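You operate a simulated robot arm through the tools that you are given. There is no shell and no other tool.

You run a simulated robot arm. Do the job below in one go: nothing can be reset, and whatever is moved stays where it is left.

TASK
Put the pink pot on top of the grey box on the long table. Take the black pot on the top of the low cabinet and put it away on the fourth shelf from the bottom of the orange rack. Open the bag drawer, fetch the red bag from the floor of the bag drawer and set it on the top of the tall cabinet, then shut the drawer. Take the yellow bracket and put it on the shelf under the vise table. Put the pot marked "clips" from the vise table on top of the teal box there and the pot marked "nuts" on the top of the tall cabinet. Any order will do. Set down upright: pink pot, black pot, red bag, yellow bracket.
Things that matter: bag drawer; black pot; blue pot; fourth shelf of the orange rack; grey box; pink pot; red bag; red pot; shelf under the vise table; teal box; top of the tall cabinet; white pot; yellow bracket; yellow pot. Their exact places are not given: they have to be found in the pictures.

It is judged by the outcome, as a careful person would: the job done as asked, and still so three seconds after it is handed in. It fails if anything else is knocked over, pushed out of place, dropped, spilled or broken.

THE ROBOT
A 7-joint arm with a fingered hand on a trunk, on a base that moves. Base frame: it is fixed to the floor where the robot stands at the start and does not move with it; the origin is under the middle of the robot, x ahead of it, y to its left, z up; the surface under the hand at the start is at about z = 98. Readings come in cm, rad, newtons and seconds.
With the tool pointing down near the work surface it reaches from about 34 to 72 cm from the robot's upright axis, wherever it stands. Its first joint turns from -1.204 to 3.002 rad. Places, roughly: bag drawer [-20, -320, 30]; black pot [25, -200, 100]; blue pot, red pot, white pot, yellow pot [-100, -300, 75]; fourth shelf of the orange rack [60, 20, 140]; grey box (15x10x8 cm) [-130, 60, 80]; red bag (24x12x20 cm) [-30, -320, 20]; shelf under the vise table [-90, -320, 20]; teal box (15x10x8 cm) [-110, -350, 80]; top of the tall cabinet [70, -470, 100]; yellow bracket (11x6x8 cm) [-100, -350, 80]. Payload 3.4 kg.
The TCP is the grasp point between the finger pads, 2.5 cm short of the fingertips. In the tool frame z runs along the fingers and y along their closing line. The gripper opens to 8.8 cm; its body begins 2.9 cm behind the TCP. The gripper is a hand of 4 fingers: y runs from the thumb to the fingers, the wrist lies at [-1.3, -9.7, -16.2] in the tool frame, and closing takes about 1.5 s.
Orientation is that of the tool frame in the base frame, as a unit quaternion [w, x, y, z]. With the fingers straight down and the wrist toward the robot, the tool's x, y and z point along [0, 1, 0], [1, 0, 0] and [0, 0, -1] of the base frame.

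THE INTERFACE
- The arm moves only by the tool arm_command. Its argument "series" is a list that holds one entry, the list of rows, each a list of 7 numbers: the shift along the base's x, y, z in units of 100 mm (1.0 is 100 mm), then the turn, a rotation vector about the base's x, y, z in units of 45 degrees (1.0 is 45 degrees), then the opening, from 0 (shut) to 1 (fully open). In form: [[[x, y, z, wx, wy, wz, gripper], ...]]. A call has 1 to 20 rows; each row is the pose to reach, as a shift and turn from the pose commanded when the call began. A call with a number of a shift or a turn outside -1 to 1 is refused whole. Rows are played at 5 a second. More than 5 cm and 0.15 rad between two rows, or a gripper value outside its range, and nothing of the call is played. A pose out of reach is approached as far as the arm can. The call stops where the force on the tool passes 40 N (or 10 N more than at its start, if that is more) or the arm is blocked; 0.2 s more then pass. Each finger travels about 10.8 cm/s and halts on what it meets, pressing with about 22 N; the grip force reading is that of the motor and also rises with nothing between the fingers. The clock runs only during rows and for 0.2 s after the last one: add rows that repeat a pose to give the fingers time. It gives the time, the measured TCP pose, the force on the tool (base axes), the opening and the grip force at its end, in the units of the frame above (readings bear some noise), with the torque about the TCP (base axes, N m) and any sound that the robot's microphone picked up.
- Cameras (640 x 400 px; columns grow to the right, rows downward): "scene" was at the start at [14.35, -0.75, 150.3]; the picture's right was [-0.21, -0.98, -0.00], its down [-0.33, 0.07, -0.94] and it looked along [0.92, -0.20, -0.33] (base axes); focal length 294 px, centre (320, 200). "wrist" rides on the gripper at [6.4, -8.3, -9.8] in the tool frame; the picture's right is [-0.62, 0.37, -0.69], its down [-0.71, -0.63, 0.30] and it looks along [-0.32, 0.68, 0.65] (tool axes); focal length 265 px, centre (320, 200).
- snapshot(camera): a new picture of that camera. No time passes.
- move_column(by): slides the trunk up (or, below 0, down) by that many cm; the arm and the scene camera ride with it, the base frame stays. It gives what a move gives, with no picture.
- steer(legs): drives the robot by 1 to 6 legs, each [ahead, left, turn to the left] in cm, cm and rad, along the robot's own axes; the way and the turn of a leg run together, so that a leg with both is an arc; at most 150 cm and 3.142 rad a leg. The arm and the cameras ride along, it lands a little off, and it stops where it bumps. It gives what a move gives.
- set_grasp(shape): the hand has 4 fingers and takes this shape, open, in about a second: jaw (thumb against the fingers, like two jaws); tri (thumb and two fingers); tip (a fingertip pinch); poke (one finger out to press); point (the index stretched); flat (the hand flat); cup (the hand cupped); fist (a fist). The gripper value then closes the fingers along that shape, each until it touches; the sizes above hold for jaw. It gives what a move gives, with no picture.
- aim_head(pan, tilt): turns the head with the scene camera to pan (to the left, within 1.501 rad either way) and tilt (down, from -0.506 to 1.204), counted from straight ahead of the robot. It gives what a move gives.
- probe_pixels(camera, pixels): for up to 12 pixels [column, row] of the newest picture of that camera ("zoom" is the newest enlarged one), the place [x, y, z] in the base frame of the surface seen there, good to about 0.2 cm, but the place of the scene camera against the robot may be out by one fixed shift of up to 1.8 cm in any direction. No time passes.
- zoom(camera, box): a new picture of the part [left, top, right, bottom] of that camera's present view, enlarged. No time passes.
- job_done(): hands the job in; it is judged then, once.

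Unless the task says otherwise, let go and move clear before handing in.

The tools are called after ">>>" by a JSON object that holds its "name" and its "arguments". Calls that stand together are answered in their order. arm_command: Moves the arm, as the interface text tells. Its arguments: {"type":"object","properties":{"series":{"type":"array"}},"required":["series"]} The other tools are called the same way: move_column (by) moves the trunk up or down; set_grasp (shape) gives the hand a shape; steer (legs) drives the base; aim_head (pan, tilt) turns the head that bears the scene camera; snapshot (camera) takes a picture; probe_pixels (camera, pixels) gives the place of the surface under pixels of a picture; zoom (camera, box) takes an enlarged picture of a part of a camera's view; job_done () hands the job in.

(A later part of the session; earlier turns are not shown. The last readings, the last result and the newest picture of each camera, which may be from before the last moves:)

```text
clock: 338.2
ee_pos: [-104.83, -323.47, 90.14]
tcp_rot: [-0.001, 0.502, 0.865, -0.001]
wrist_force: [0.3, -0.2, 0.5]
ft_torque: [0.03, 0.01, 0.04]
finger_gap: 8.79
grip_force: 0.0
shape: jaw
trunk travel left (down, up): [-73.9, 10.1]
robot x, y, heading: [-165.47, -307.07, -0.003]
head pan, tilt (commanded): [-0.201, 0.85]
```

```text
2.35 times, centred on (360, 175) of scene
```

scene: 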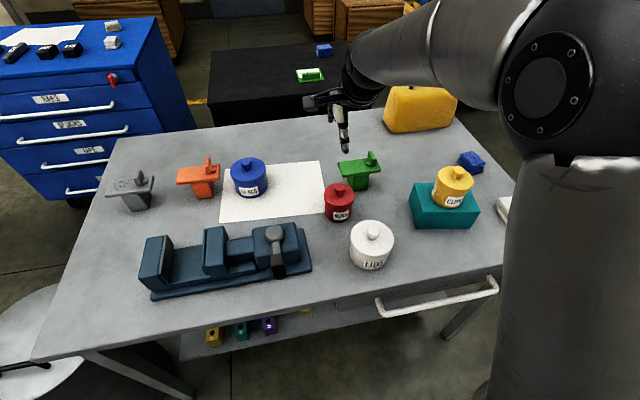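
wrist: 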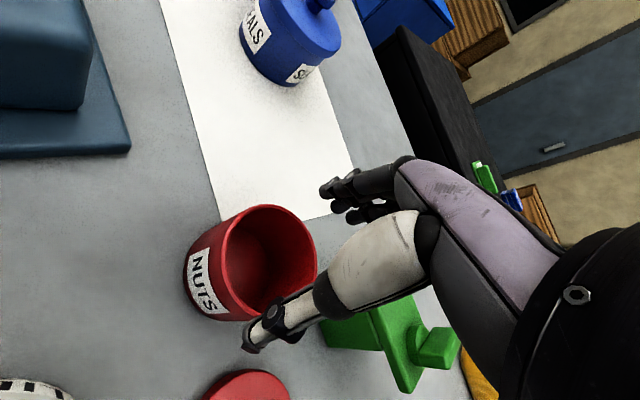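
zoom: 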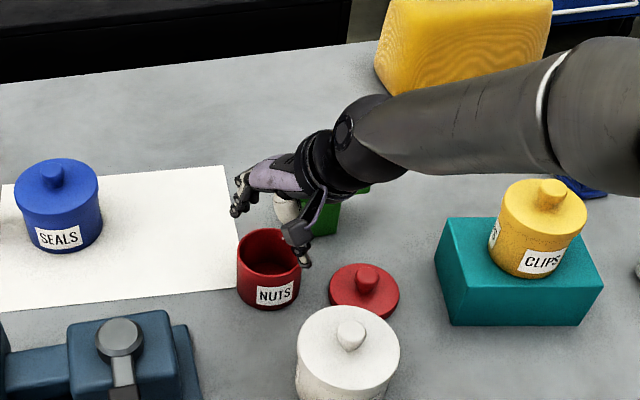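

>>> {"name": "probe_pixels", "arguments": {"camera": "wrist", "pixels": [[222, 245], [235, 220], [262, 207], [300, 220], [314, 250], [222, 280], [235, 305], [312, 275]]}}

>>> {"name": "arm_command", "arguments": {"series": [[[0, 0, 0, 0, 0, 0, 1], [0, 0, 0, 0, 0, 0, 1]]]}}

```text
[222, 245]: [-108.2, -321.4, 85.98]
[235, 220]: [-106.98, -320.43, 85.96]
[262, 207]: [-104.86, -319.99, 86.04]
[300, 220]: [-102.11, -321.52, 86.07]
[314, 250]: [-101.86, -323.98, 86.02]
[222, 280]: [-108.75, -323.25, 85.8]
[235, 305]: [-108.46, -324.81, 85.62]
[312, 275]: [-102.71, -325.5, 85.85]
```

```text
clock: 338.8
ee_pos: [-104.88, -323.43, 90.13]
tcp_rot: [-0.001, 0.501, 0.866, -0.001]
wrist_force: [0.3, -0.6, -0.3]
ft_torque: [0.01, 0.01, -0.01]
finger_gap: 8.77
grip_force: 0.0
shape: jaw
trunk travel left (down, up): [-73.9, 10.1]
robot x, y, heading: [-165.44, -307.04, -0.005]
head pan, tilt (commanded): [-0.201, 0.85]
```

Body centre (-105.28,-323.3); I correct by (-0.4,+0.15) and descend to z≈84.5.

>>> {"name": "arm_command", "arguments": {"series": [[[-0.041, 0.015, -0.1, 0, 0, 0, 1], [-0.041, 0.015, -0.25, 0, 0, 0, 1], [-0.041, 0.015, -0.4, 0, 0, 0, 1], [-0.041, 0.015, -0.5, 0, 0, 0, 1], [-0.041, 0.015, -0.5, 0, 0, 0, 1]]]}}

>>> {"name": "snapshot", "arguments": {"camera": "wrist"}}

>>> {"name": "zoom", "arguments": {"camera": "scene", "box": [280, 90, 440, 260]}}

```text
clock: 340.0
ee_pos: [-105.54, -323.22, 85.08]
tcp_rot: [0.0, 0.501, 0.865, -0.001]
wrist_force: [0.2, 0.4, 0.3]
ft_torque: [0.03, -0.03, 0.01]
finger_gap: 8.73
grip_force: 0.0
shape: jaw
trunk travel left (down, up): [-73.9, 10.1]
robot x, y, heading: [-165.8, -307.24, -0.005]
head pan, tilt (commanded): [-0.201, 0.85]
```

```text
taken
```

wrist: 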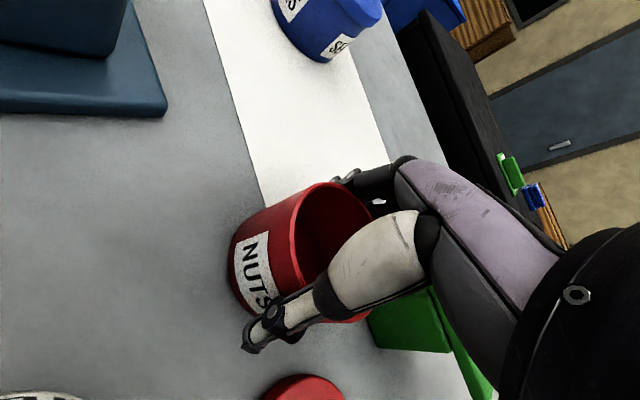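

```text
2.35 times, centred on (360, 175) of scene
```

zoom: 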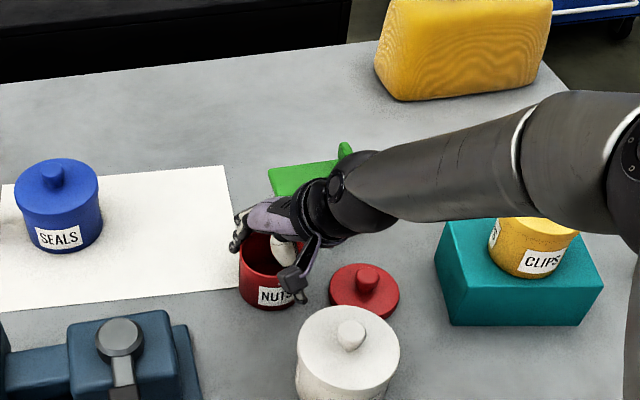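

No contact. I lower 0.4 cm more and close on the body.

>>> {"name": "arm_command", "arguments": {"series": [[[0.01, 0, -0.04, 0, 0, 0, 1], [0.01, 0, -0.04, 0, 0, 0, 0.8], [0.01, 0, -0.04, 0, 0, 0, 0.6], [0.01, 0, -0.04, 0, 0, 0, 0.3], [0.01, 0, -0.04, 0, 0, 0, 0], [0.01, 0, -0.04, 0, 0, 0, 0], [0.01, 0, -0.04, 0, 0, 0, 0], [0.01, 0, -0.04, 0, 0, 0, 0], [0.01, 0, -0.04, 0, 0, 0, 0]]]}}

>>> {"name": "arm_command", "arguments": {"series": [[[0, 0, 0.05, 0, 0, 0, 0], [0, 0, 0.15, 0, 0, 0, 0], [0, 0, 0.35, 0, 0, 0, 0], [0, 0, 0.6, 0, 0, 0, 0], [0, 0, 0.9, 0, 0, 0, 0], [0, 0, 1, 0, 0, 0, 0]]]}}

>>> {"name": "snapshot", "arguments": {"camera": "wrist"}}

>>> {"name": "zoom", "arguments": {"camera": "scene", "box": [260, 60, 460, 260]}}

```text
clock: 342.0
ee_pos: [-105.45, -323.12, 84.7]
tcp_rot: [0.0, 0.502, 0.865, 0.0]
wrist_force: [0.0, 1.0, 6.8]
ft_torque: [0.08, -0.26, 0.06]
finger_gap: 6.67
grip_force: 21.2
shape: jaw
trunk travel left (down, up): [-73.9, 10.1]
robot x, y, heading: [-165.85, -306.94, -0.008]
head pan, tilt (commanded): [-0.201, 0.85]
```

```text
clock: 343.4
ee_pos: [-105.33, -323.16, 94.53]
tcp_rot: [-0.002, 0.502, 0.865, 0.0]
wrist_force: [-0.2, 0.0, -1.3]
ft_torque: [-0.03, 0.03, 0.01]
finger_gap: 6.63
grip_force: 21.7
shape: jaw
trunk travel left (down, up): [-73.9, 10.1]
robot x, y, heading: [-165.51, -306.92, 0.002]
head pan, tilt (commanded): [-0.201, 0.85]
```

```text
taken
```

wrist: 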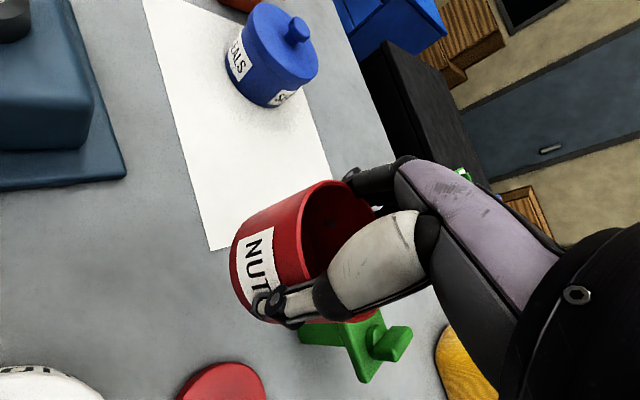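

```text
2.00 times, centred on (360, 160) of scene
```

zoom: 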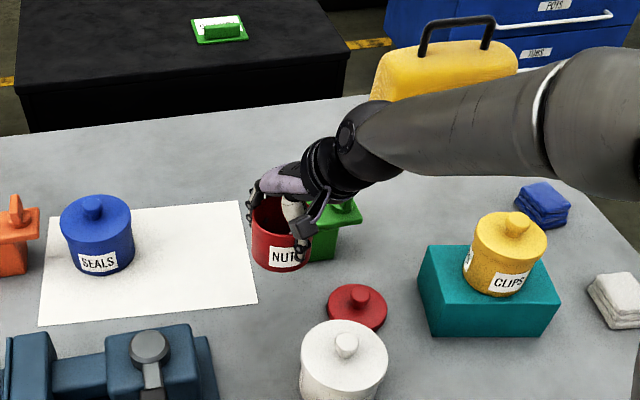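

The red body is firmly held (gap 6.65). I raise it high, slide right past the table's end and look toward the tall cabinet.

>>> {"name": "arm_command", "arguments": {"series": [[[0, 0, 0.4, 0, 0, 0, 0], [0, 0, 0.8, 0, 0, 0, 0], [0, 0, 1, 0, 0, 0, 0]]]}}

>>> {"name": "move_column", "arguments": {"by": 10}}

>>> {"name": "steer", "arguments": {"legs": [[-5, 0, 0], [0, -101, 0]]}}

>>> {"name": "aim_head", "arguments": {"pan": -0.1, "tilt": 0.35}}

>>> {"name": "snapshot", "arguments": {"camera": "scene"}}

```text
clock: 344.2
ee_pos: [-105.29, -322.96, 104.74]
tcp_rot: [-0.001, 0.501, 0.865, -0.001]
wrist_force: [0.2, 0.5, -1.3]
ft_torque: [0.0, 0.01, 0.0]
finger_gap: 6.63
grip_force: 22.1
shape: jaw
trunk travel left (down, up): [-73.9, 10.1]
robot x, y, heading: [-165.65, -306.93, 0.002]
head pan, tilt (commanded): [-0.201, 0.85]
```

```text
clock: 345.6
ee_pos: [-105.26, -323.1, 114.62]
tcp_rot: [-0.001, 0.501, 0.865, 0.0]
wrist_force: [-0.8, -0.6, -1.0]
ft_torque: [0.03, 0.0, -0.05]
finger_gap: 6.62
grip_force: 22.5
shape: jaw
trunk travel left (down, up): [-83.9, 0.1]
robot x, y, heading: [-165.63, -307.25, -0.007]
head pan, tilt (commanded): [-0.201, 0.85]
```

```text
clock: 351.2
ee_pos: [-110.6, -421.96, 114.62]
tcp_rot: [0.0, 0.5, 0.866, 0.001]
wrist_force: [-0.3, -0.1, -1.7]
ft_torque: [0.01, -0.01, -0.01]
finger_gap: 6.63
grip_force: 22.2
shape: jaw
trunk travel left (down, up): [-83.9, 0.1]
robot x, y, heading: [-171.03, -405.91, -0.003]
head pan, tilt (commanded): [-0.201, 0.85]
```

```text
clock: 352.2
ee_pos: [-110.53, -421.93, 114.66]
tcp_rot: [-0.002, 0.5, 0.866, 0.0]
wrist_force: [-0.6, 0.2, -1.8]
ft_torque: [0.01, -0.01, -0.01]
finger_gap: 6.64
grip_force: 22.2
shape: jaw
trunk travel left (down, up): [-83.9, 0.1]
robot x, y, heading: [-170.72, -406.24, -0.002]
head pan, tilt (commanded): [-0.099, 0.351]
```

```text
taken
```

scene: 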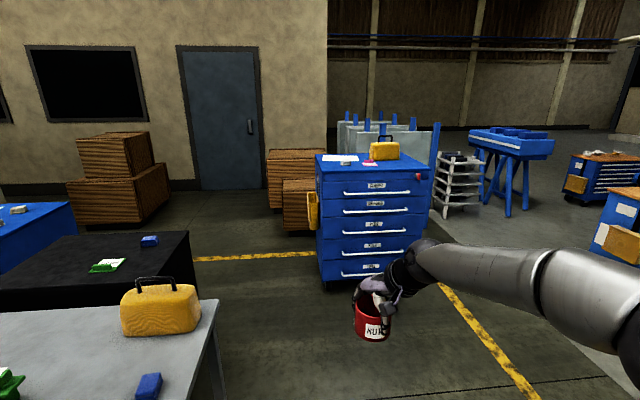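

The tall cabinet is straight ahead with its drawers facing me. I probe its corners, its top and what stands on it.

>>> {"name": "zoom", "arguments": {"camera": "scene", "box": [290, 120, 460, 300]}}

>>> {"name": "probe_pixels", "arguments": {"camera": "scene", "pixels": [[320, 176], [432, 173], [316, 156], [430, 154], [350, 168], [370, 162], [345, 163], [385, 152], [340, 158], [325, 285], [345, 195], [345, 272]]}}

```text
2.22 times, centred on (375, 210) of scene
```

zoom: 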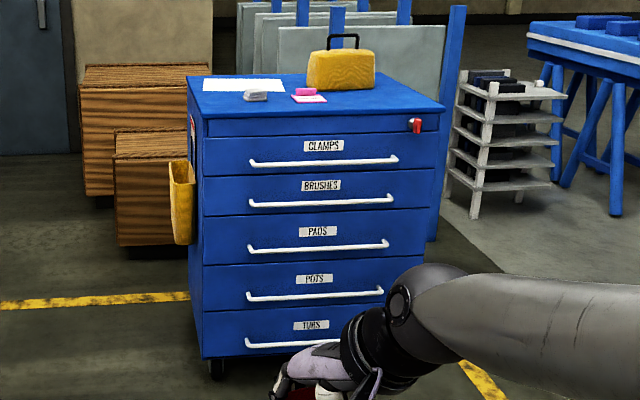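

```text
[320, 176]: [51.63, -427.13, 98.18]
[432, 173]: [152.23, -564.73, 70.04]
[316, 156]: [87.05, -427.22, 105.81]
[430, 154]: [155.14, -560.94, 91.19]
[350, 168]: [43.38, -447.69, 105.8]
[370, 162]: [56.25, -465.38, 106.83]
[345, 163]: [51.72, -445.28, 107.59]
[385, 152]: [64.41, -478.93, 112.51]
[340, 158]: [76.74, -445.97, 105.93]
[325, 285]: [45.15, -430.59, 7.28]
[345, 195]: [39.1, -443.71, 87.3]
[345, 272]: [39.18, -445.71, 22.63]
```

Tall cabinet top is z≈105, front at x≈41, y≈-427…-492, with a paper, eraser, pink tag and yellow bag on it. I drive closer and stop short to look.

>>> {"name": "steer", "arguments": {"legs": [[115, 0, 0], [0, -44, 0], [30, 0, 0]]}}

>>> {"name": "aim_head", "arguments": {"pan": -0.1, "tilt": 0.5}}

>>> {"name": "snapshot", "arguments": {"camera": "scene"}}

>>> {"name": "snapshot", "arguments": {"camera": "wrist"}}

```text
clock: 362.1
ee_pos: [35.5, -468.17, 114.65]
tcp_rot: [-0.001, 0.504, 0.864, -0.001]
wrist_force: [0.5, 0.0, -1.6]
ft_torque: [0.02, 0.01, 0.01]
finger_gap: 6.66
grip_force: 21.6
shape: jaw
trunk travel left (down, up): [-83.9, 0.1]
robot x, y, heading: [-24.78, -451.8, -0.01]
head pan, tilt (commanded): [-0.099, 0.351]
```

```text
clock: 362.8
ee_pos: [35.56, -468.1, 114.61]
tcp_rot: [-0.001, 0.503, 0.864, 0.0]
wrist_force: [-0.5, 0.3, -1.2]
ft_torque: [0.01, -0.01, 0.01]
finger_gap: 6.64
grip_force: 22.2
shape: jaw
trunk travel left (down, up): [-83.9, 0.1]
robot x, y, heading: [-24.78, -452.02, -0.004]
head pan, tilt (commanded): [-0.099, 0.499]
```

```text
taken
```

scene: 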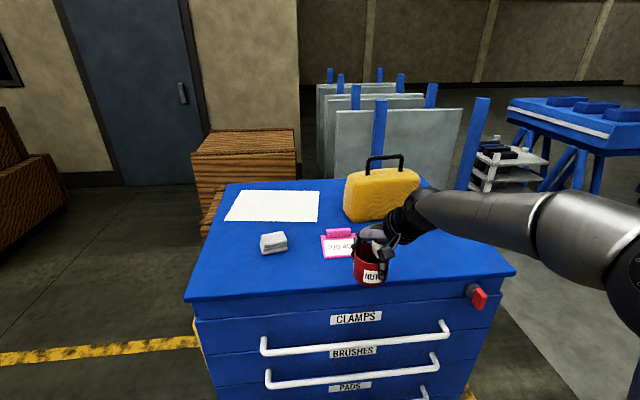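

```text
taken
```

wrist: 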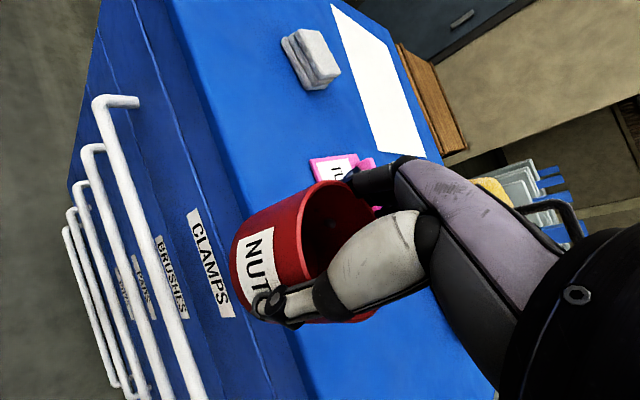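

>>> {"name": "probe_pixels", "arguments": {"camera": "scene", "pixels": [[190, 297], [510, 270], [230, 186], [260, 240], [287, 245], [322, 240], [345, 258], [350, 215], [415, 205], [300, 280], [440, 235], [225, 260]]}}

>>> {"name": "probe_pixels", "arguments": {"camera": "wrist", "pixels": [[240, 120], [310, 60], [325, 165], [350, 160], [270, 330], [350, 350], [220, 60], [380, 160], [400, 130], [430, 180]]}}

```text
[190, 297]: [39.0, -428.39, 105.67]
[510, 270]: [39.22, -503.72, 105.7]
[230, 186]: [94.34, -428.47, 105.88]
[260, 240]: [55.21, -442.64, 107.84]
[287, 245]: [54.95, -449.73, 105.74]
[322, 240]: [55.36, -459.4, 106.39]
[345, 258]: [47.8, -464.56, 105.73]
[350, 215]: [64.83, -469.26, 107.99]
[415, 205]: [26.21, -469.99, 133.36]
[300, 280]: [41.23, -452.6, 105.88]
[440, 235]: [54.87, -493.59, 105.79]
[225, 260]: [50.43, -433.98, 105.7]
```

```text
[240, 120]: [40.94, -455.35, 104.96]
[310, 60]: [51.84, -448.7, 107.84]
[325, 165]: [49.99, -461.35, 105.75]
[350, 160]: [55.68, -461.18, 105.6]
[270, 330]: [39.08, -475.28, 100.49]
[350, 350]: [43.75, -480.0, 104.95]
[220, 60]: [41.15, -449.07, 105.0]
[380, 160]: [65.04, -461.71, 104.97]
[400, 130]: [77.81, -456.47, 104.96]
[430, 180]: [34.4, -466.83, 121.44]
```

Top surface is z=104.96, x≈38.5–95, y≈-429…-504. I'll put the NUTS pot at the left front (≈48,-436), keeping the right front free for the bag. I sidestep left and approach.

>>> {"name": "steer", "arguments": {"legs": [[0, 32, 0.005], [12, 0, 0]]}}

>>> {"name": "snapshot", "arguments": {"camera": "scene"}}

>>> {"name": "snapshot", "arguments": {"camera": "wrist"}}

```text
clock: 365.8
ee_pos: [48.04, -435.48, 114.59]
tcp_rot: [-0.002, 0.499, 0.866, -0.001]
wrist_force: [0.0, 0.2, -1.7]
ft_torque: [0.03, -0.01, 0.01]
finger_gap: 6.61
grip_force: 22.5
shape: jaw
trunk travel left (down, up): [-83.9, 0.1]
robot x, y, heading: [-12.35, -419.52, -0.0]
head pan, tilt (commanded): [-0.099, 0.499]
```

```text
taken
```

scene: 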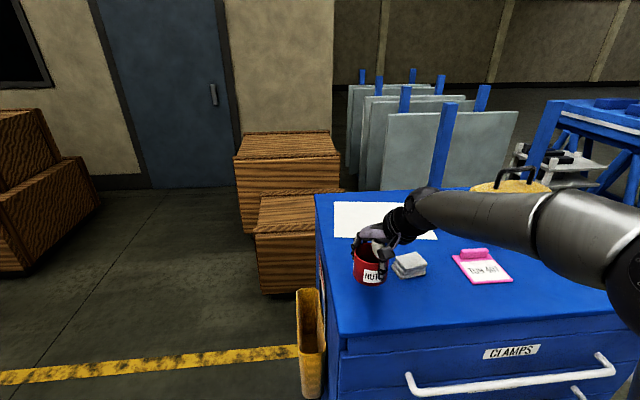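

```text
taken
```

wrist: 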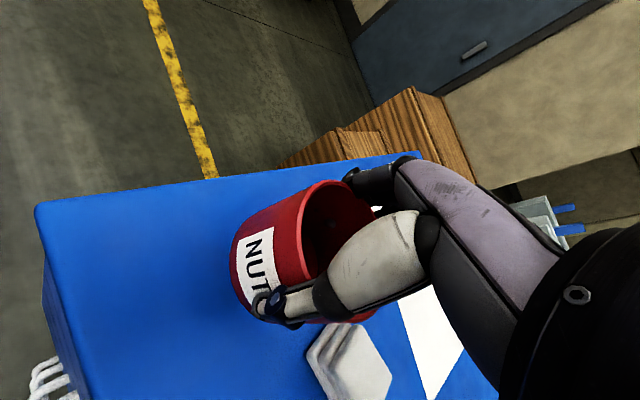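

The pot is over the left front corner region, clear of the eraser and edges. I lower it gently.

>>> {"name": "arm_command", "arguments": {"series": [[[0, 0, -0.15, 0, 0, 0, 0], [0, 0, -0.3, 0, 0, 0, 0], [0, 0, -0.42, 0, 0, 0, 0], [0, 0, -0.47, 0, 0, 0, 0], [0, 0, -0.47, 0, 0, 0, 0]]]}}

>>> {"name": "arm_command", "arguments": {"series": [[[0, 0, -0.015, 0, 0, 0, 0], [0, 0, -0.03, 0, 0, 0, 0], [0, 0, -0.03, 0, 0, 0, 0]]]}}

```text
clock: 366.9
ee_pos: [48.19, -435.3, 110.07]
tcp_rot: [-0.002, 0.501, 0.866, 0.0]
wrist_force: [-0.1, -0.7, -1.5]
ft_torque: [0.04, -0.01, -0.03]
finger_gap: 6.62
grip_force: 22.2
shape: jaw
trunk travel left (down, up): [-83.9, 0.1]
robot x, y, heading: [-12.53, -419.79, -0.001]
head pan, tilt (commanded): [-0.099, 0.499]
```

```text
clock: 367.8
ee_pos: [47.97, -435.41, 109.73]
tcp_rot: [0.0, 0.5, 0.866, 0.0]
wrist_force: [0.6, 0.0, 1.8]
ft_torque: [0.0, -0.11, 0.02]
finger_gap: 6.63
grip_force: 22.5
shape: jaw
trunk travel left (down, up): [-83.9, 0.1]
robot x, y, heading: [-12.28, -419.39, 0.002]
head pan, tilt (commanded): [-0.099, 0.499]
```

>>> {"name": "arm_command", "arguments": {"series": [[[0, 0, -0.01, 0, 0, 0, 0], [0, 0, -0.01, 0, 0, 0, 0.2], [0, 0, -0.01, 0, 0, 0, 0.4], [0, 0, -0.01, 0, 0, 0, 0.7], [0, 0, -0.01, 0, 0, 0, 1], [0, 0, -0.01, 0, 0, 0, 1], [0, 0, -0.01, 0, 0, 0, 1]]]}}

>>> {"name": "arm_command", "arguments": {"series": [[[0, 0, 0.15, 0, 0, 0, 1], [0, 0, 0.35, 0, 0, 0, 1], [0, 0, 0.6, 0, 0, 0, 1], [0, 0, 0.9, 0, 0, 0, 1], [0, 0, 1, 0, 0, 0, 1]]]}}

>>> {"name": "snapshot", "arguments": {"camera": "wrist"}}

>>> {"name": "snapshot", "arguments": {"camera": "scene"}}

```text
clock: 369.4
ee_pos: [47.9, -435.4, 109.66]
tcp_rot: [-0.002, 0.501, 0.866, -0.001]
wrist_force: [0.0, 0.2, 0.6]
ft_torque: [0.02, 0.0, 0.04]
finger_gap: 8.8
grip_force: 0.1
shape: jaw
trunk travel left (down, up): [-83.9, 0.1]
robot x, y, heading: [-12.24, -419.74, 0.0]
head pan, tilt (commanded): [-0.099, 0.499]
```

```text
clock: 370.6
ee_pos: [48.16, -435.45, 119.66]
tcp_rot: [-0.001, 0.5, 0.866, 0.0]
wrist_force: [1.4, -0.1, 0.1]
ft_torque: [0.01, -0.01, 0.0]
finger_gap: 8.8
grip_force: 0.1
shape: jaw
trunk travel left (down, up): [-83.9, 0.1]
robot x, y, heading: [-12.58, -419.34, -0.001]
head pan, tilt (commanded): [-0.099, 0.499]
```

```text
taken
```

wrist: 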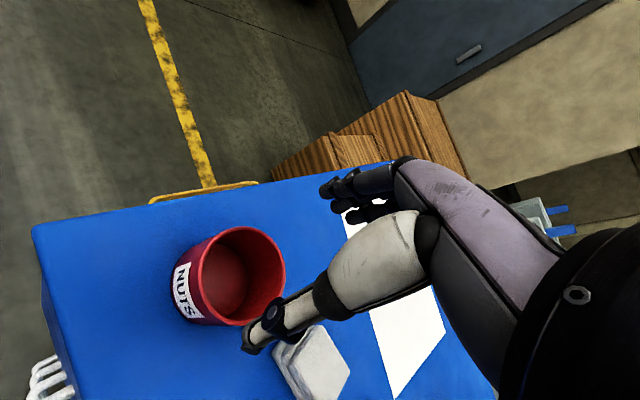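

```text
taken
```

scene: 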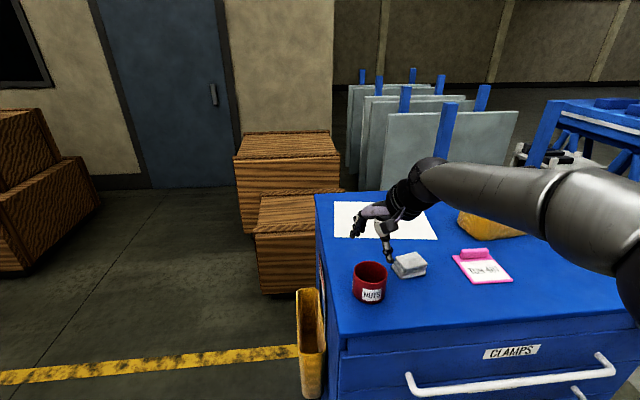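

The NUTS body stands on the tall cabinet. I turn the hand back to its normal yaw and drive back for the lid along the same path.

>>> {"name": "arm_command", "arguments": {"series": [[[0, 0, 0, 0, 0, -0.15, 1], [0, 0, 0, 0, 0, -0.3, 1], [0, 0, 0, 0, 0, -0.45, 1], [0, 0, 0, 0, 0, -0.6, 1], [0, 0, 0, 0, 0, -0.667, 1]]]}}

>>> {"name": "steer", "arguments": {"legs": [[-25, 0, 0], [0, 13.5, 0], [-134, 0, 0], [0, 86, 0]]}}

>>> {"name": "aim_head", "arguments": {"pan": -0.2, "tilt": 0.85}}

>>> {"name": "snapshot", "arguments": {"camera": "scene"}}

>>> {"name": "snapshot", "arguments": {"camera": "wrist"}}

```text
clock: 371.8
ee_pos: [48.18, -435.49, 119.68]
tcp_rot: [-0.001, 0.708, 0.706, 0.0]
wrist_force: [0.8, 0.5, -1.4]
ft_torque: [-0.04, -0.03, 0.0]
finger_gap: 8.8
grip_force: 0.1
shape: jaw
trunk travel left (down, up): [-83.9, 0.1]
robot x, y, heading: [-12.39, -419.41, -0.003]
head pan, tilt (commanded): [-0.099, 0.499]
```

```text
clock: 385.0
ee_pos: [-110.73, -334.81, 119.73]
tcp_rot: [-0.001, 0.717, 0.697, 0.0]
wrist_force: [-0.1, 0.3, -0.3]
ft_torque: [0.03, 0.02, 0.01]
finger_gap: 8.79
grip_force: 0.2
shape: jaw
trunk travel left (down, up): [-83.9, 0.1]
robot x, y, heading: [-170.6, -317.45, -0.026]
head pan, tilt (commanded): [-0.099, 0.499]
```

```text
clock: 385.9
ee_pos: [-110.58, -334.98, 119.61]
tcp_rot: [-0.001, 0.717, 0.697, 0.0]
wrist_force: [0.3, 0.1, 0.4]
ft_torque: [-0.01, 0.04, 0.0]
finger_gap: 8.78
grip_force: 0.1
shape: jaw
trunk travel left (down, up): [-83.9, 0.1]
robot x, y, heading: [-170.6, -316.9, -0.025]
head pan, tilt (commanded): [-0.201, 0.85]
```

```text
taken
```

scene: 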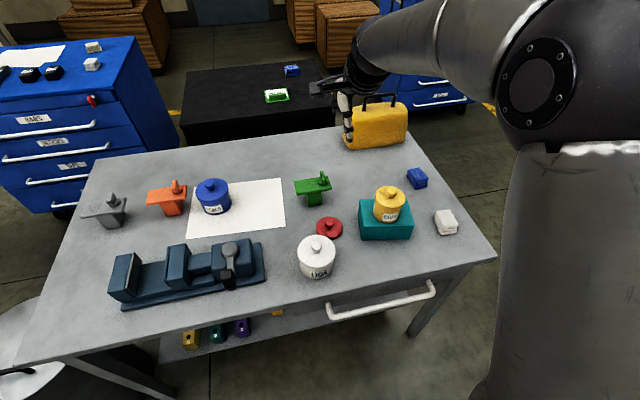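

```text
taken
```

wrist: 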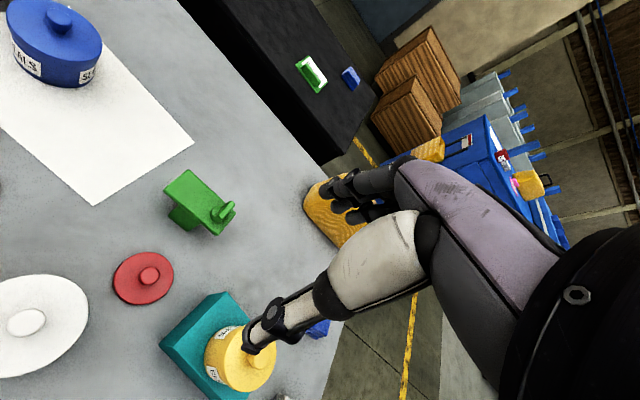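

The lid is at wrist pixel (145,277). I lower the trunk 20 cm, align and probe the knob.

>>> {"name": "move_column", "arguments": {"by": -20}}

>>> {"name": "arm_command", "arguments": {"series": [[[0.1, 0.05, 0, 0, 0, 0, 0.6], [0.2, 0.1, 0, 0, 0, 0, 0.6], [0.2, 0.1, 0, 0, 0, 0, 0.6]]]}}

>>> {"name": "snapshot", "arguments": {"camera": "wrist"}}

```text
clock: 388.0
ee_pos: [-110.67, -334.92, 99.56]
tcp_rot: [-0.001, 0.717, 0.697, -0.001]
wrist_force: [0.3, 0.4, -0.3]
ft_torque: [0.02, -0.02, 0.02]
finger_gap: 8.79
grip_force: 0.1
shape: jaw
trunk travel left (down, up): [-63.9, 20.1]
robot x, y, heading: [-170.19, -317.07, -0.027]
head pan, tilt (commanded): [-0.201, 0.85]
```

```text
clock: 388.8
ee_pos: [-108.71, -333.85, 99.78]
tcp_rot: [-0.001, 0.717, 0.697, 0.0]
wrist_force: [-0.4, 0.1, 0.6]
ft_torque: [-0.02, -0.01, -0.04]
finger_gap: 5.32
grip_force: 0.1
shape: jaw
trunk travel left (down, up): [-63.9, 20.1]
robot x, y, heading: [-170.33, -317.56, -0.029]
head pan, tilt (commanded): [-0.201, 0.85]
```

```text
taken
```

wrist: 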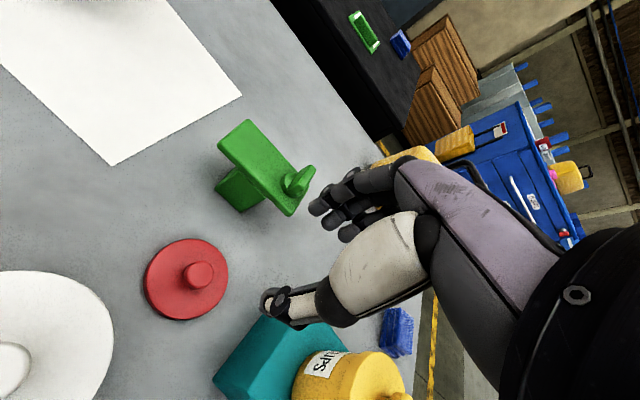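

>>> {"name": "probe_pixels", "arguments": {"camera": "wrist", "pixels": [[199, 274], [190, 275], [208, 272], [197, 265], [200, 284], [160, 270], [185, 244], [222, 262], [215, 298], [180, 312], [155, 290], [235, 150]]}}

```text
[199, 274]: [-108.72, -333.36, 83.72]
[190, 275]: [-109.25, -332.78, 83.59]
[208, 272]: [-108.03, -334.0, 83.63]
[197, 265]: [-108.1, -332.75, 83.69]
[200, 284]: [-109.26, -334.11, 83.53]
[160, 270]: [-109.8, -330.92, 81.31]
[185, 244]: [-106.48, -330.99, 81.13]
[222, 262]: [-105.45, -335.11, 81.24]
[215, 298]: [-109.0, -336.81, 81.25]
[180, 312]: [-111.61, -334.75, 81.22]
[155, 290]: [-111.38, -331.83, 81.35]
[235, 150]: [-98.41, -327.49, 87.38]
```

Knob centre ≈(-108.6,-333.5). I descend in two stages onto the knob.

>>> {"name": "arm_command", "arguments": {"series": [[[0.01, 0.035, -0.25, 0, 0, 0, 0.6], [0.01, 0.035, -0.5, 0, 0, 0, 0.6], [0.01, 0.035, -0.75, 0, 0, 0, 0.6], [0.01, 0.035, -1.0, 0, 0, 0, 0.6], [0.01, 0.035, -1.0, 0, 0, 0, 0.6]]]}}

>>> {"name": "snapshot", "arguments": {"camera": "wrist"}}

>>> {"name": "zoom", "arguments": {"camera": "scene", "box": [260, 120, 440, 280]}}

```text
clock: 390.0
ee_pos: [-108.44, -333.73, 89.6]
tcp_rot: [-0.001, 0.717, 0.697, 0.0]
wrist_force: [0.5, -0.6, -0.1]
ft_torque: [0.0, 0.0, 0.01]
finger_gap: 5.34
grip_force: 0.1
shape: jaw
trunk travel left (down, up): [-63.9, 20.1]
robot x, y, heading: [-170.6, -317.45, -0.033]
head pan, tilt (commanded): [-0.201, 0.85]
```

```text
taken
```

wrist: 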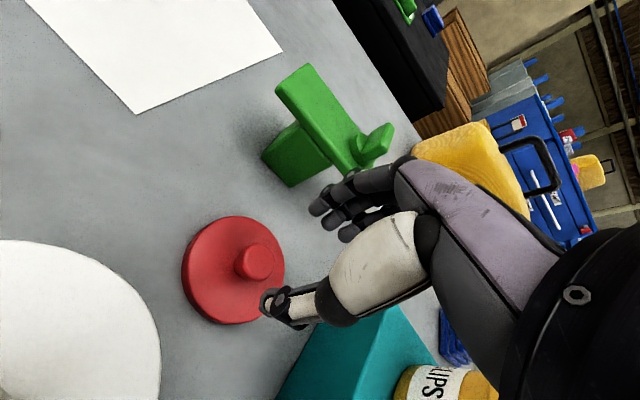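

```text
2.50 times, centred on (350, 200) of scene
```

zoom: 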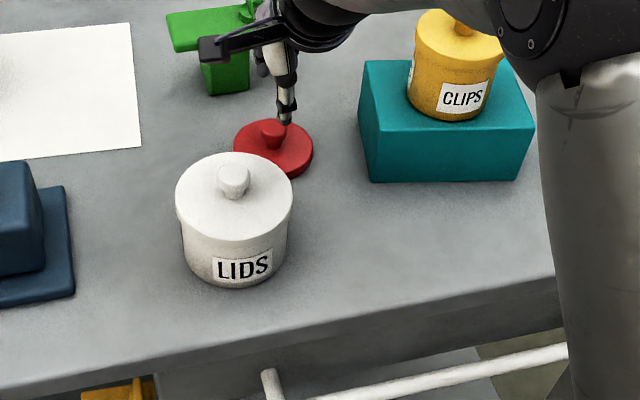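

>>> {"name": "probe_pixels", "arguments": {"camera": "wrist", "pixels": [[256, 261], [245, 263], [268, 258], [254, 250], [258, 274]]}}

>>> {"name": "arm_command", "arguments": {"series": [[[-0.01, 0.02, -0.15, 0, 0, 0, 0.6], [-0.01, 0.02, -0.3, 0, 0, 0, 0.6], [-0.01, 0.02, -0.45, 0, 0, 0, 0.6], [-0.01, 0.02, -0.54, 0, 0, 0, 0.6], [-0.01, 0.02, -0.54, 0, 0, 0, 0.6]]]}}

>>> {"name": "snapshot", "arguments": {"camera": "wrist"}}

```text
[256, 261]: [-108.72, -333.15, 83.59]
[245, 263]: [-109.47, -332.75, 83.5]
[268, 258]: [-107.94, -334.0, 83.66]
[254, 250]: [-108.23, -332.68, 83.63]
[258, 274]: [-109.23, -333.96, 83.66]
```

```text
clock: 391.2
ee_pos: [-108.55, -333.42, 84.35]
tcp_rot: [-0.001, 0.717, 0.697, 0.0]
wrist_force: [-0.7, -0.5, -0.4]
ft_torque: [0.04, 0.03, -0.01]
finger_gap: 5.34
grip_force: 0.0
shape: jaw
trunk travel left (down, up): [-63.9, 20.1]
robot x, y, heading: [-170.71, -317.29, -0.028]
head pan, tilt (commanded): [-0.201, 0.85]
```

```text
taken
```

wrist: 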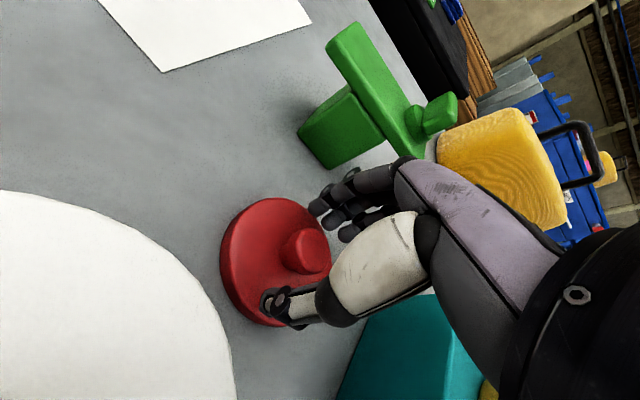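

Well centred on the knob. I close and lift the lid.

>>> {"name": "arm_command", "arguments": {"series": [[[0, 0, 0, 0, 0, 0, 0.4], [0, 0, 0, 0, 0, 0, 0.2], [0, 0, 0, 0, 0, 0, 0], [0, 0, 0, 0, 0, 0, 0], [0, 0, 0, 0, 0, 0, 0], [0, 0, 0, 0, 0, 0, 0], [0, 0, 0, 0, 0, 0, 0]]]}}

>>> {"name": "arm_command", "arguments": {"series": [[[0, 0, 0.15, 0, 0, 0, 0], [0, 0, 0.4, 0, 0, 0, 0], [0, 0, 0.7, 0, 0, 0, 0], [0, 0, 1, 0, 0, 0, 0]]]}}

>>> {"name": "arm_command", "arguments": {"series": [[[0, 0, 0.3, 0, 0, 0, 0], [0, 0, 0.6, 0, 0, 0, 0], [0, 0, 0.9, 0, 0, 0, 0]]]}}

>>> {"name": "move_column", "arguments": {"by": 20}}

>>> {"name": "snapshot", "arguments": {"camera": "wrist"}}

>>> {"name": "snapshot", "arguments": {"camera": "scene"}}

```text
clock: 392.8
ee_pos: [-108.38, -333.39, 84.52]
tcp_rot: [-0.002, 0.717, 0.697, -0.001]
wrist_force: [-0.3, -0.4, -0.5]
ft_torque: [0.0, 0.0, 0.04]
finger_gap: 1.82
grip_force: 21.8
shape: jaw
trunk travel left (down, up): [-63.9, 20.1]
robot x, y, heading: [-170.9, -318.01, -0.03]
head pan, tilt (commanded): [-0.201, 0.85]
```

```text
clock: 393.8
ee_pos: [-108.72, -333.51, 94.37]
tcp_rot: [-0.001, 0.717, 0.697, -0.001]
wrist_force: [0.2, -0.3, -0.2]
ft_torque: [0.01, 0.0, 0.01]
finger_gap: 1.83
grip_force: 21.9
shape: jaw
trunk travel left (down, up): [-63.9, 20.1]
robot x, y, heading: [-170.65, -317.61, -0.023]
head pan, tilt (commanded): [-0.201, 0.85]
```

```text
clock: 394.6
ee_pos: [-108.61, -333.42, 103.15]
tcp_rot: [-0.001, 0.717, 0.698, -0.001]
wrist_force: [-0.1, 0.6, 0.3]
ft_torque: [-0.01, -0.02, 0.0]
finger_gap: 1.82
grip_force: 21.4
shape: jaw
trunk travel left (down, up): [-63.9, 20.1]
robot x, y, heading: [-170.84, -317.26, -0.026]
head pan, tilt (commanded): [-0.201, 0.85]
```

```text
clock: 396.8
ee_pos: [-108.52, -333.42, 123.17]
tcp_rot: [0.0, 0.717, 0.697, 0.0]
wrist_force: [1.2, 0.2, -0.3]
ft_torque: [0.01, 0.02, -0.01]
finger_gap: 1.82
grip_force: 22.3
shape: jaw
trunk travel left (down, up): [-83.9, 0.1]
robot x, y, heading: [-170.52, -317.57, -0.033]
head pan, tilt (commanded): [-0.201, 0.85]
```

```text
taken
```

wrist: 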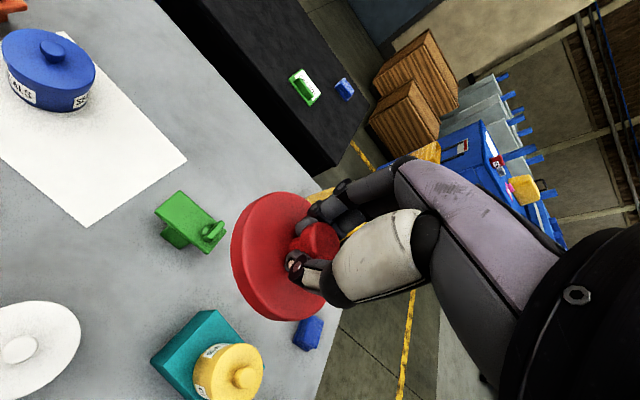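

```text
taken
```

scene: 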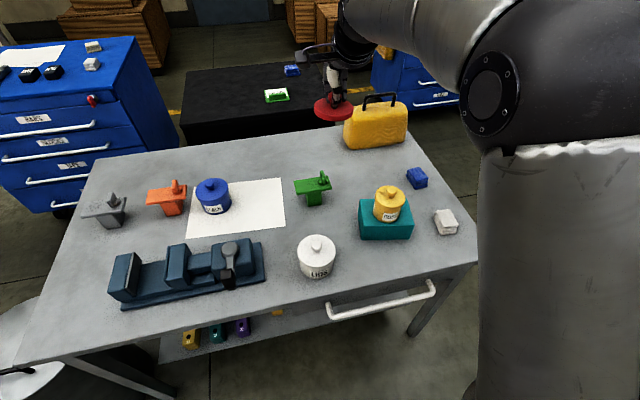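

The lid is held level. I drive back to the tall cabinet along the same path.

>>> {"name": "steer", "arguments": {"legs": [[0, -88.5, 0.028], [132, 0, 0], [0, -15, 0], [14, 0, 0]]}}

>>> {"name": "aim_head", "arguments": {"pan": -0.1, "tilt": 0.55}}

>>> {"name": "snapshot", "arguments": {"camera": "scene"}}

>>> {"name": "snapshot", "arguments": {"camera": "wrist"}}

```text
clock: 409.6
ee_pos: [35.25, -434.34, 123.21]
tcp_rot: [-0.001, 0.703, 0.711, 0.0]
wrist_force: [0.4, 0.8, -0.3]
ft_torque: [-0.01, 0.0, -0.01]
finger_gap: 1.81
grip_force: 21.9
shape: jaw
trunk travel left (down, up): [-83.9, 0.1]
robot x, y, heading: [-27.3, -420.81, 0.007]
head pan, tilt (commanded): [-0.201, 0.85]
```

```text
clock: 410.4
ee_pos: [35.37, -434.54, 123.12]
tcp_rot: [-0.002, 0.703, 0.711, 0.001]
wrist_force: [0.8, -0.5, -0.7]
ft_torque: [0.04, 0.0, 0.0]
finger_gap: 1.8
grip_force: 21.6
shape: jaw
trunk travel left (down, up): [-83.9, 0.1]
robot x, y, heading: [-27.09, -421.02, 0.011]
head pan, tilt (commanded): [-0.099, 0.55]
```

```text
taken
```

scene: 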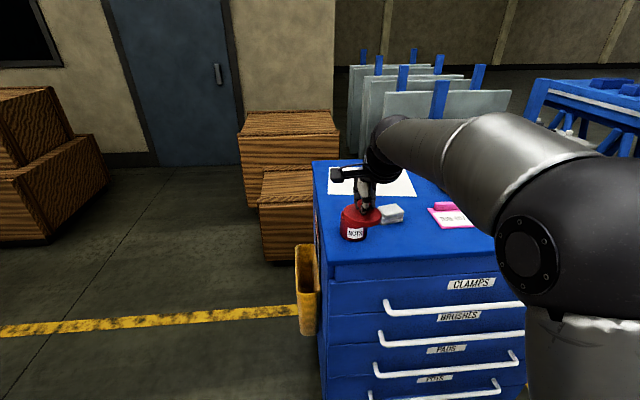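

```text
taken
```

wrist: 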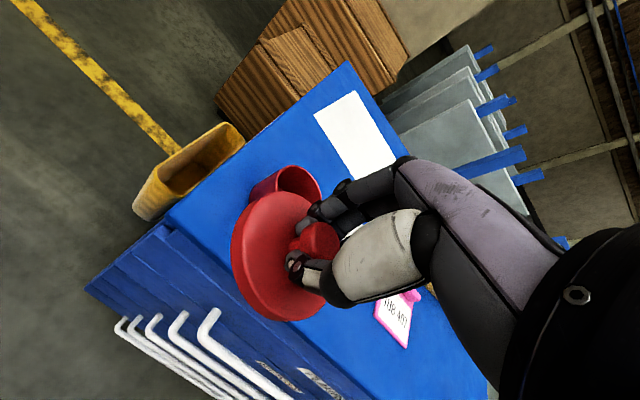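

>>> {"name": "steer", "arguments": {"legs": [[12.3, 0, -0.009]]}}

>>> {"name": "snapshot", "arguments": {"camera": "wrist"}}

>>> {"name": "zoom", "arguments": {"camera": "wrist", "box": [90, 180, 330, 360]}}

```text
clock: 411.6
ee_pos: [47.34, -435.27, 123.1]
tcp_rot: [0.0, 0.708, 0.706, 0.001]
wrist_force: [-0.1, 0.4, -0.8]
ft_torque: [0.02, 0.0, 0.03]
finger_gap: 1.83
grip_force: 22.2
shape: jaw
trunk travel left (down, up): [-83.9, 0.1]
robot x, y, heading: [-15.0, -420.75, 0.002]
head pan, tilt (commanded): [-0.099, 0.55]
```

```text
taken
```

wrist: 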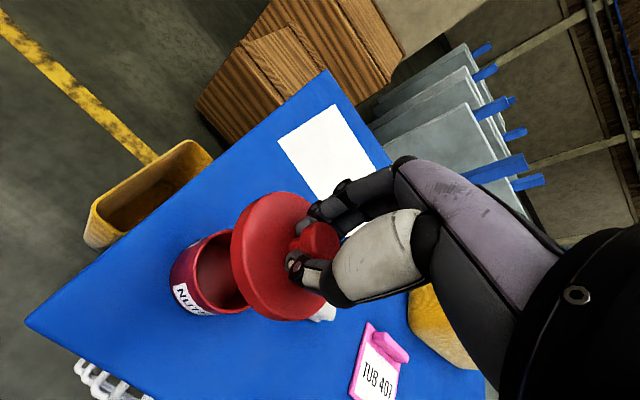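

```text
2.22 times, centred on (210, 270) of wrist
```

zoom: 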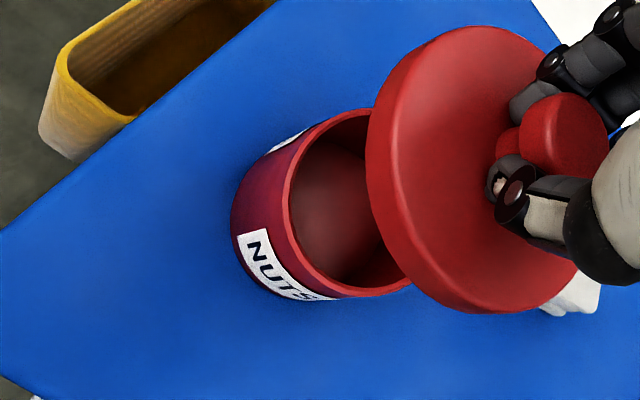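

>>> {"name": "probe_pixels", "arguments": {"camera": "zoom", "pixels": [[287, 200], [302, 158], [330, 128], [360, 112], [292, 240], [312, 272], [345, 292], [385, 291], [406, 283]]}}

>>> {"name": "probe_pixels", "arguments": {"camera": "wrist", "pixels": [[234, 240], [245, 212], [262, 198], [285, 195], [240, 270], [255, 298], [275, 314], [300, 316], [318, 236]]}}

```text
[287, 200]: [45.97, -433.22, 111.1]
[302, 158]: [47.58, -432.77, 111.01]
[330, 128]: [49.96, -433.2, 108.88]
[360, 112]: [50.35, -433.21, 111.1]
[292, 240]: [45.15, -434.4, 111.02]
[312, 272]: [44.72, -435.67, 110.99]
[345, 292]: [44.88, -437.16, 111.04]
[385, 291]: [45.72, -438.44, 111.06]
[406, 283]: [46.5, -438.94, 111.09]
```

```text
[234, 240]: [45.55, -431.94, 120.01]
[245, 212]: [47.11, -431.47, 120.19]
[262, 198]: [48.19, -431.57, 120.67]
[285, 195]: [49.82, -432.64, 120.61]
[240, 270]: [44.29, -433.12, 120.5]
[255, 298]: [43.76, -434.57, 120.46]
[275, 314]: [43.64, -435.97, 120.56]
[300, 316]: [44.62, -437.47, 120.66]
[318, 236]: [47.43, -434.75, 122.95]
```

Rim centre (48.15,-436.05) at z=111.05; lid centre (47.2,-435.0), bottom ≈119.3. I shift by (+0.95,-1.05) and lower 6.5 cm.

>>> {"name": "arm_command", "arguments": {"series": [[[0.05, -0.05, -0.1, 0, 0, 0, 0], [0.095, -0.105, -0.3, 0, 0, 0, 0], [0.095, -0.105, -0.5, 0, 0, 0, 0], [0.095, -0.105, -0.65, 0, 0, 0, 0], [0.095, -0.105, -0.65, 0, 0, 0, 0]]]}}

>>> {"name": "snapshot", "arguments": {"camera": "wrist"}}

>>> {"name": "zoom", "arguments": {"camera": "wrist", "box": [120, 170, 360, 350]}}

```text
clock: 412.8
ee_pos: [48.46, -436.19, 116.64]
tcp_rot: [-0.001, 0.707, 0.707, 0.0]
wrist_force: [0.1, -0.6, -0.2]
ft_torque: [-0.02, 0.01, 0.03]
finger_gap: 1.8
grip_force: 22.0
shape: jaw
trunk travel left (down, up): [-83.9, 0.1]
robot x, y, heading: [-14.77, -420.38, -0.001]
head pan, tilt (commanded): [-0.099, 0.55]
```

```text
taken
```

wrist: 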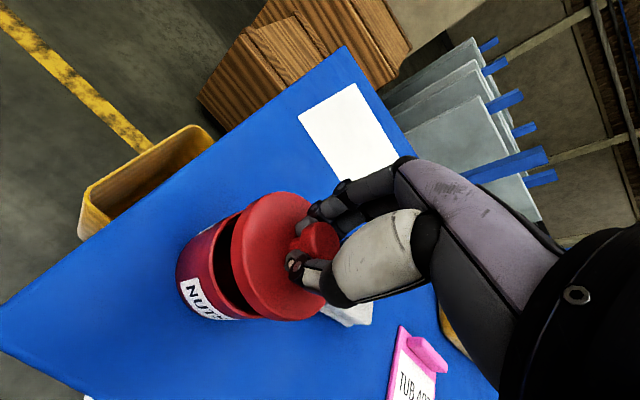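

```text
2.22 times, centred on (240, 260) of wrist
```

zoom: 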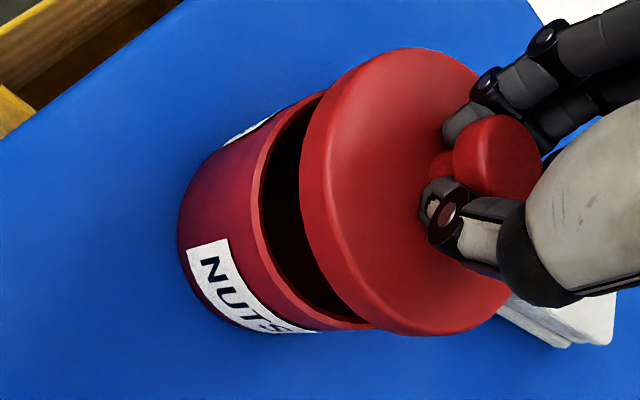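

>>> {"name": "probe_pixels", "arguments": {"camera": "wrist", "pixels": [[234, 240], [245, 212], [262, 198], [285, 195], [240, 270], [255, 298], [275, 314], [300, 316]]}}

>>> {"name": "probe_pixels", "arguments": {"camera": "zoom", "pixels": [[254, 200], [262, 160], [280, 125], [305, 102], [258, 245], [275, 285], [305, 315], [345, 328]]}}

```text
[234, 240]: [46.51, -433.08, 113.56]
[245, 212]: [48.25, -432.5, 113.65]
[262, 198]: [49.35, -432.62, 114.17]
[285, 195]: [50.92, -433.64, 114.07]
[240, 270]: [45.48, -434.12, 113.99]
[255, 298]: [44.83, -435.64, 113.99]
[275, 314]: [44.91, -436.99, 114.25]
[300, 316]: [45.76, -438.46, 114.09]
```

```text
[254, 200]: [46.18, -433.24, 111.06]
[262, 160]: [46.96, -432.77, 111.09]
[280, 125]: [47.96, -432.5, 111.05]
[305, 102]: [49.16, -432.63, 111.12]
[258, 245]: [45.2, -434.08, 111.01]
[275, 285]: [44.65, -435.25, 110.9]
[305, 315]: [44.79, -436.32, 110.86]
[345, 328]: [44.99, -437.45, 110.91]
```

Lid (48.35,-436.05) vs rim (48.12,-435.97): I correct 0.2 cm and lower the last 1.7 cm.

>>> {"name": "arm_command", "arguments": {"series": [[[-0.02, 0.008, -0.05, 0, 0, 0, 0], [-0.02, 0.008, -0.1, 0, 0, 0, 0], [-0.02, 0.008, -0.15, 0, 0, 0, 0], [-0.02, 0.008, -0.15, 0, 0, 0, 0]]]}}

>>> {"name": "arm_command", "arguments": {"series": [[[0, 0, -0.015, 0, 0, 0, 0], [0, 0, -0.03, 0, 0, 0, 0], [0, 0, -0.03, 0, 0, 0, 0]]]}}

>>> {"name": "snapshot", "arguments": {"camera": "wrist"}}

>>> {"name": "zoom", "arguments": {"camera": "scene", "box": [300, 150, 420, 270]}}

```text
clock: 413.8
ee_pos: [48.21, -436.19, 115.14]
tcp_rot: [0.0, 0.707, 0.707, 0.0]
wrist_force: [0.1, 0.9, 0.0]
ft_torque: [-0.03, 0.01, 0.0]
finger_gap: 1.81
grip_force: 21.6
shape: jaw
trunk travel left (down, up): [-83.9, 0.1]
robot x, y, heading: [-14.77, -421.01, 0.003]
head pan, tilt (commanded): [-0.099, 0.55]
```

```text
clock: 414.6
ee_pos: [48.06, -436.02, 115.01]
tcp_rot: [0.001, 0.708, 0.706, -0.001]
wrist_force: [0.5, 0.4, 3.3]
ft_torque: [-0.03, -0.14, -0.01]
finger_gap: 1.82
grip_force: 22.3
shape: jaw
trunk travel left (down, up): [-83.9, 0.1]
robot x, y, heading: [-14.75, -420.59, -0.003]
head pan, tilt (commanded): [-0.099, 0.55]
```

```text
taken
```

wrist: 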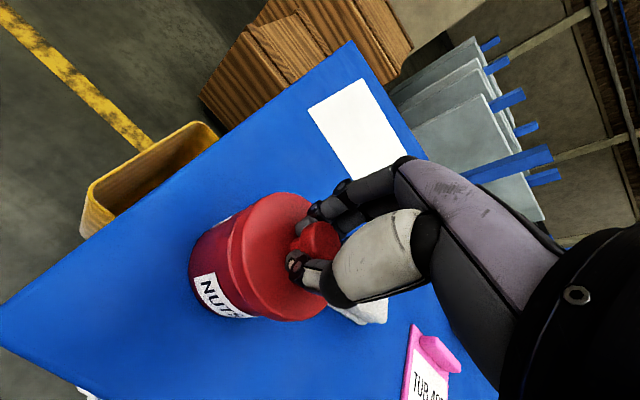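

```text
3.33 times, centred on (360, 210) of scene
```

zoom: 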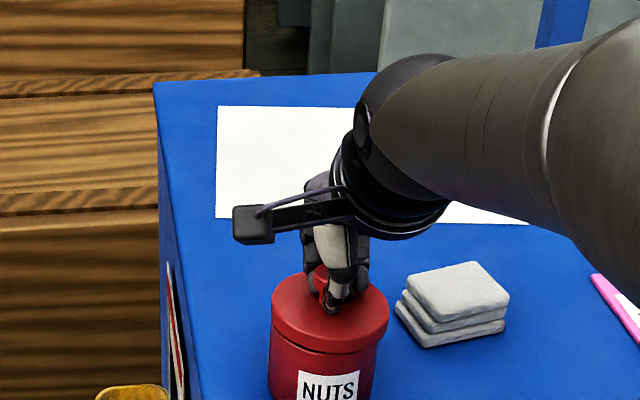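

The lid is in contact and aligned. I press for the click.

>>> {"name": "arm_command", "arguments": {"series": [[[0, 0, -0.02, 0, 0, 0, 0], [0, 0, -0.04, 0, 0, 0, 0], [0, 0, -0.04, 0, 0, 0, 0]]]}}

```text
clock: 415.4
ee_pos: [47.91, -436.08, 114.84]
tcp_rot: [0.002, 0.708, 0.706, 0.003]
wrist_force: [4.0, 0.1, 15.6]
ft_torque: [0.1, -0.43, 0.03]
finger_gap: 1.86
grip_force: 21.9
shape: jaw
trunk travel left (down, up): [-83.9, 0.1]
robot x, y, heading: [-14.93, -420.31, -0.005]
head pan, tilt (commanded): [-0.099, 0.55]
```

>>> {"name": "arm_command", "arguments": {"series": [[[0, 0, -0.01, 0, 0, 0, 0], [0, 0, -0.025, 0, 0, 0, 0], [0, 0, -0.025, 0, 0, 0, 0]]]}}

>>> {"name": "zoom", "arguments": {"camera": "scene", "box": [300, 150, 420, 270]}}

```text
clock: 416.2
ee_pos: [47.98, -436.05, 114.64]
tcp_rot: [0.003, 0.708, 0.706, 0.003]
wrist_force: [5.6, -0.2, 28.5]
ft_torque: [0.08, -0.52, 0.01]
finger_gap: 1.94
grip_force: 22.3
shape: jaw
trunk travel left (down, up): [-83.9, 0.1]
robot x, y, heading: [-14.96, -420.89, -0.003]
head pan, tilt (commanded): [-0.099, 0.55]
```

```text
3.33 times, centred on (360, 210) of scene
```

zoom: 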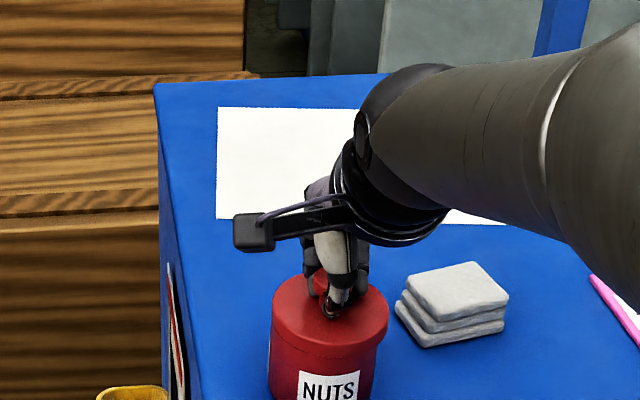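

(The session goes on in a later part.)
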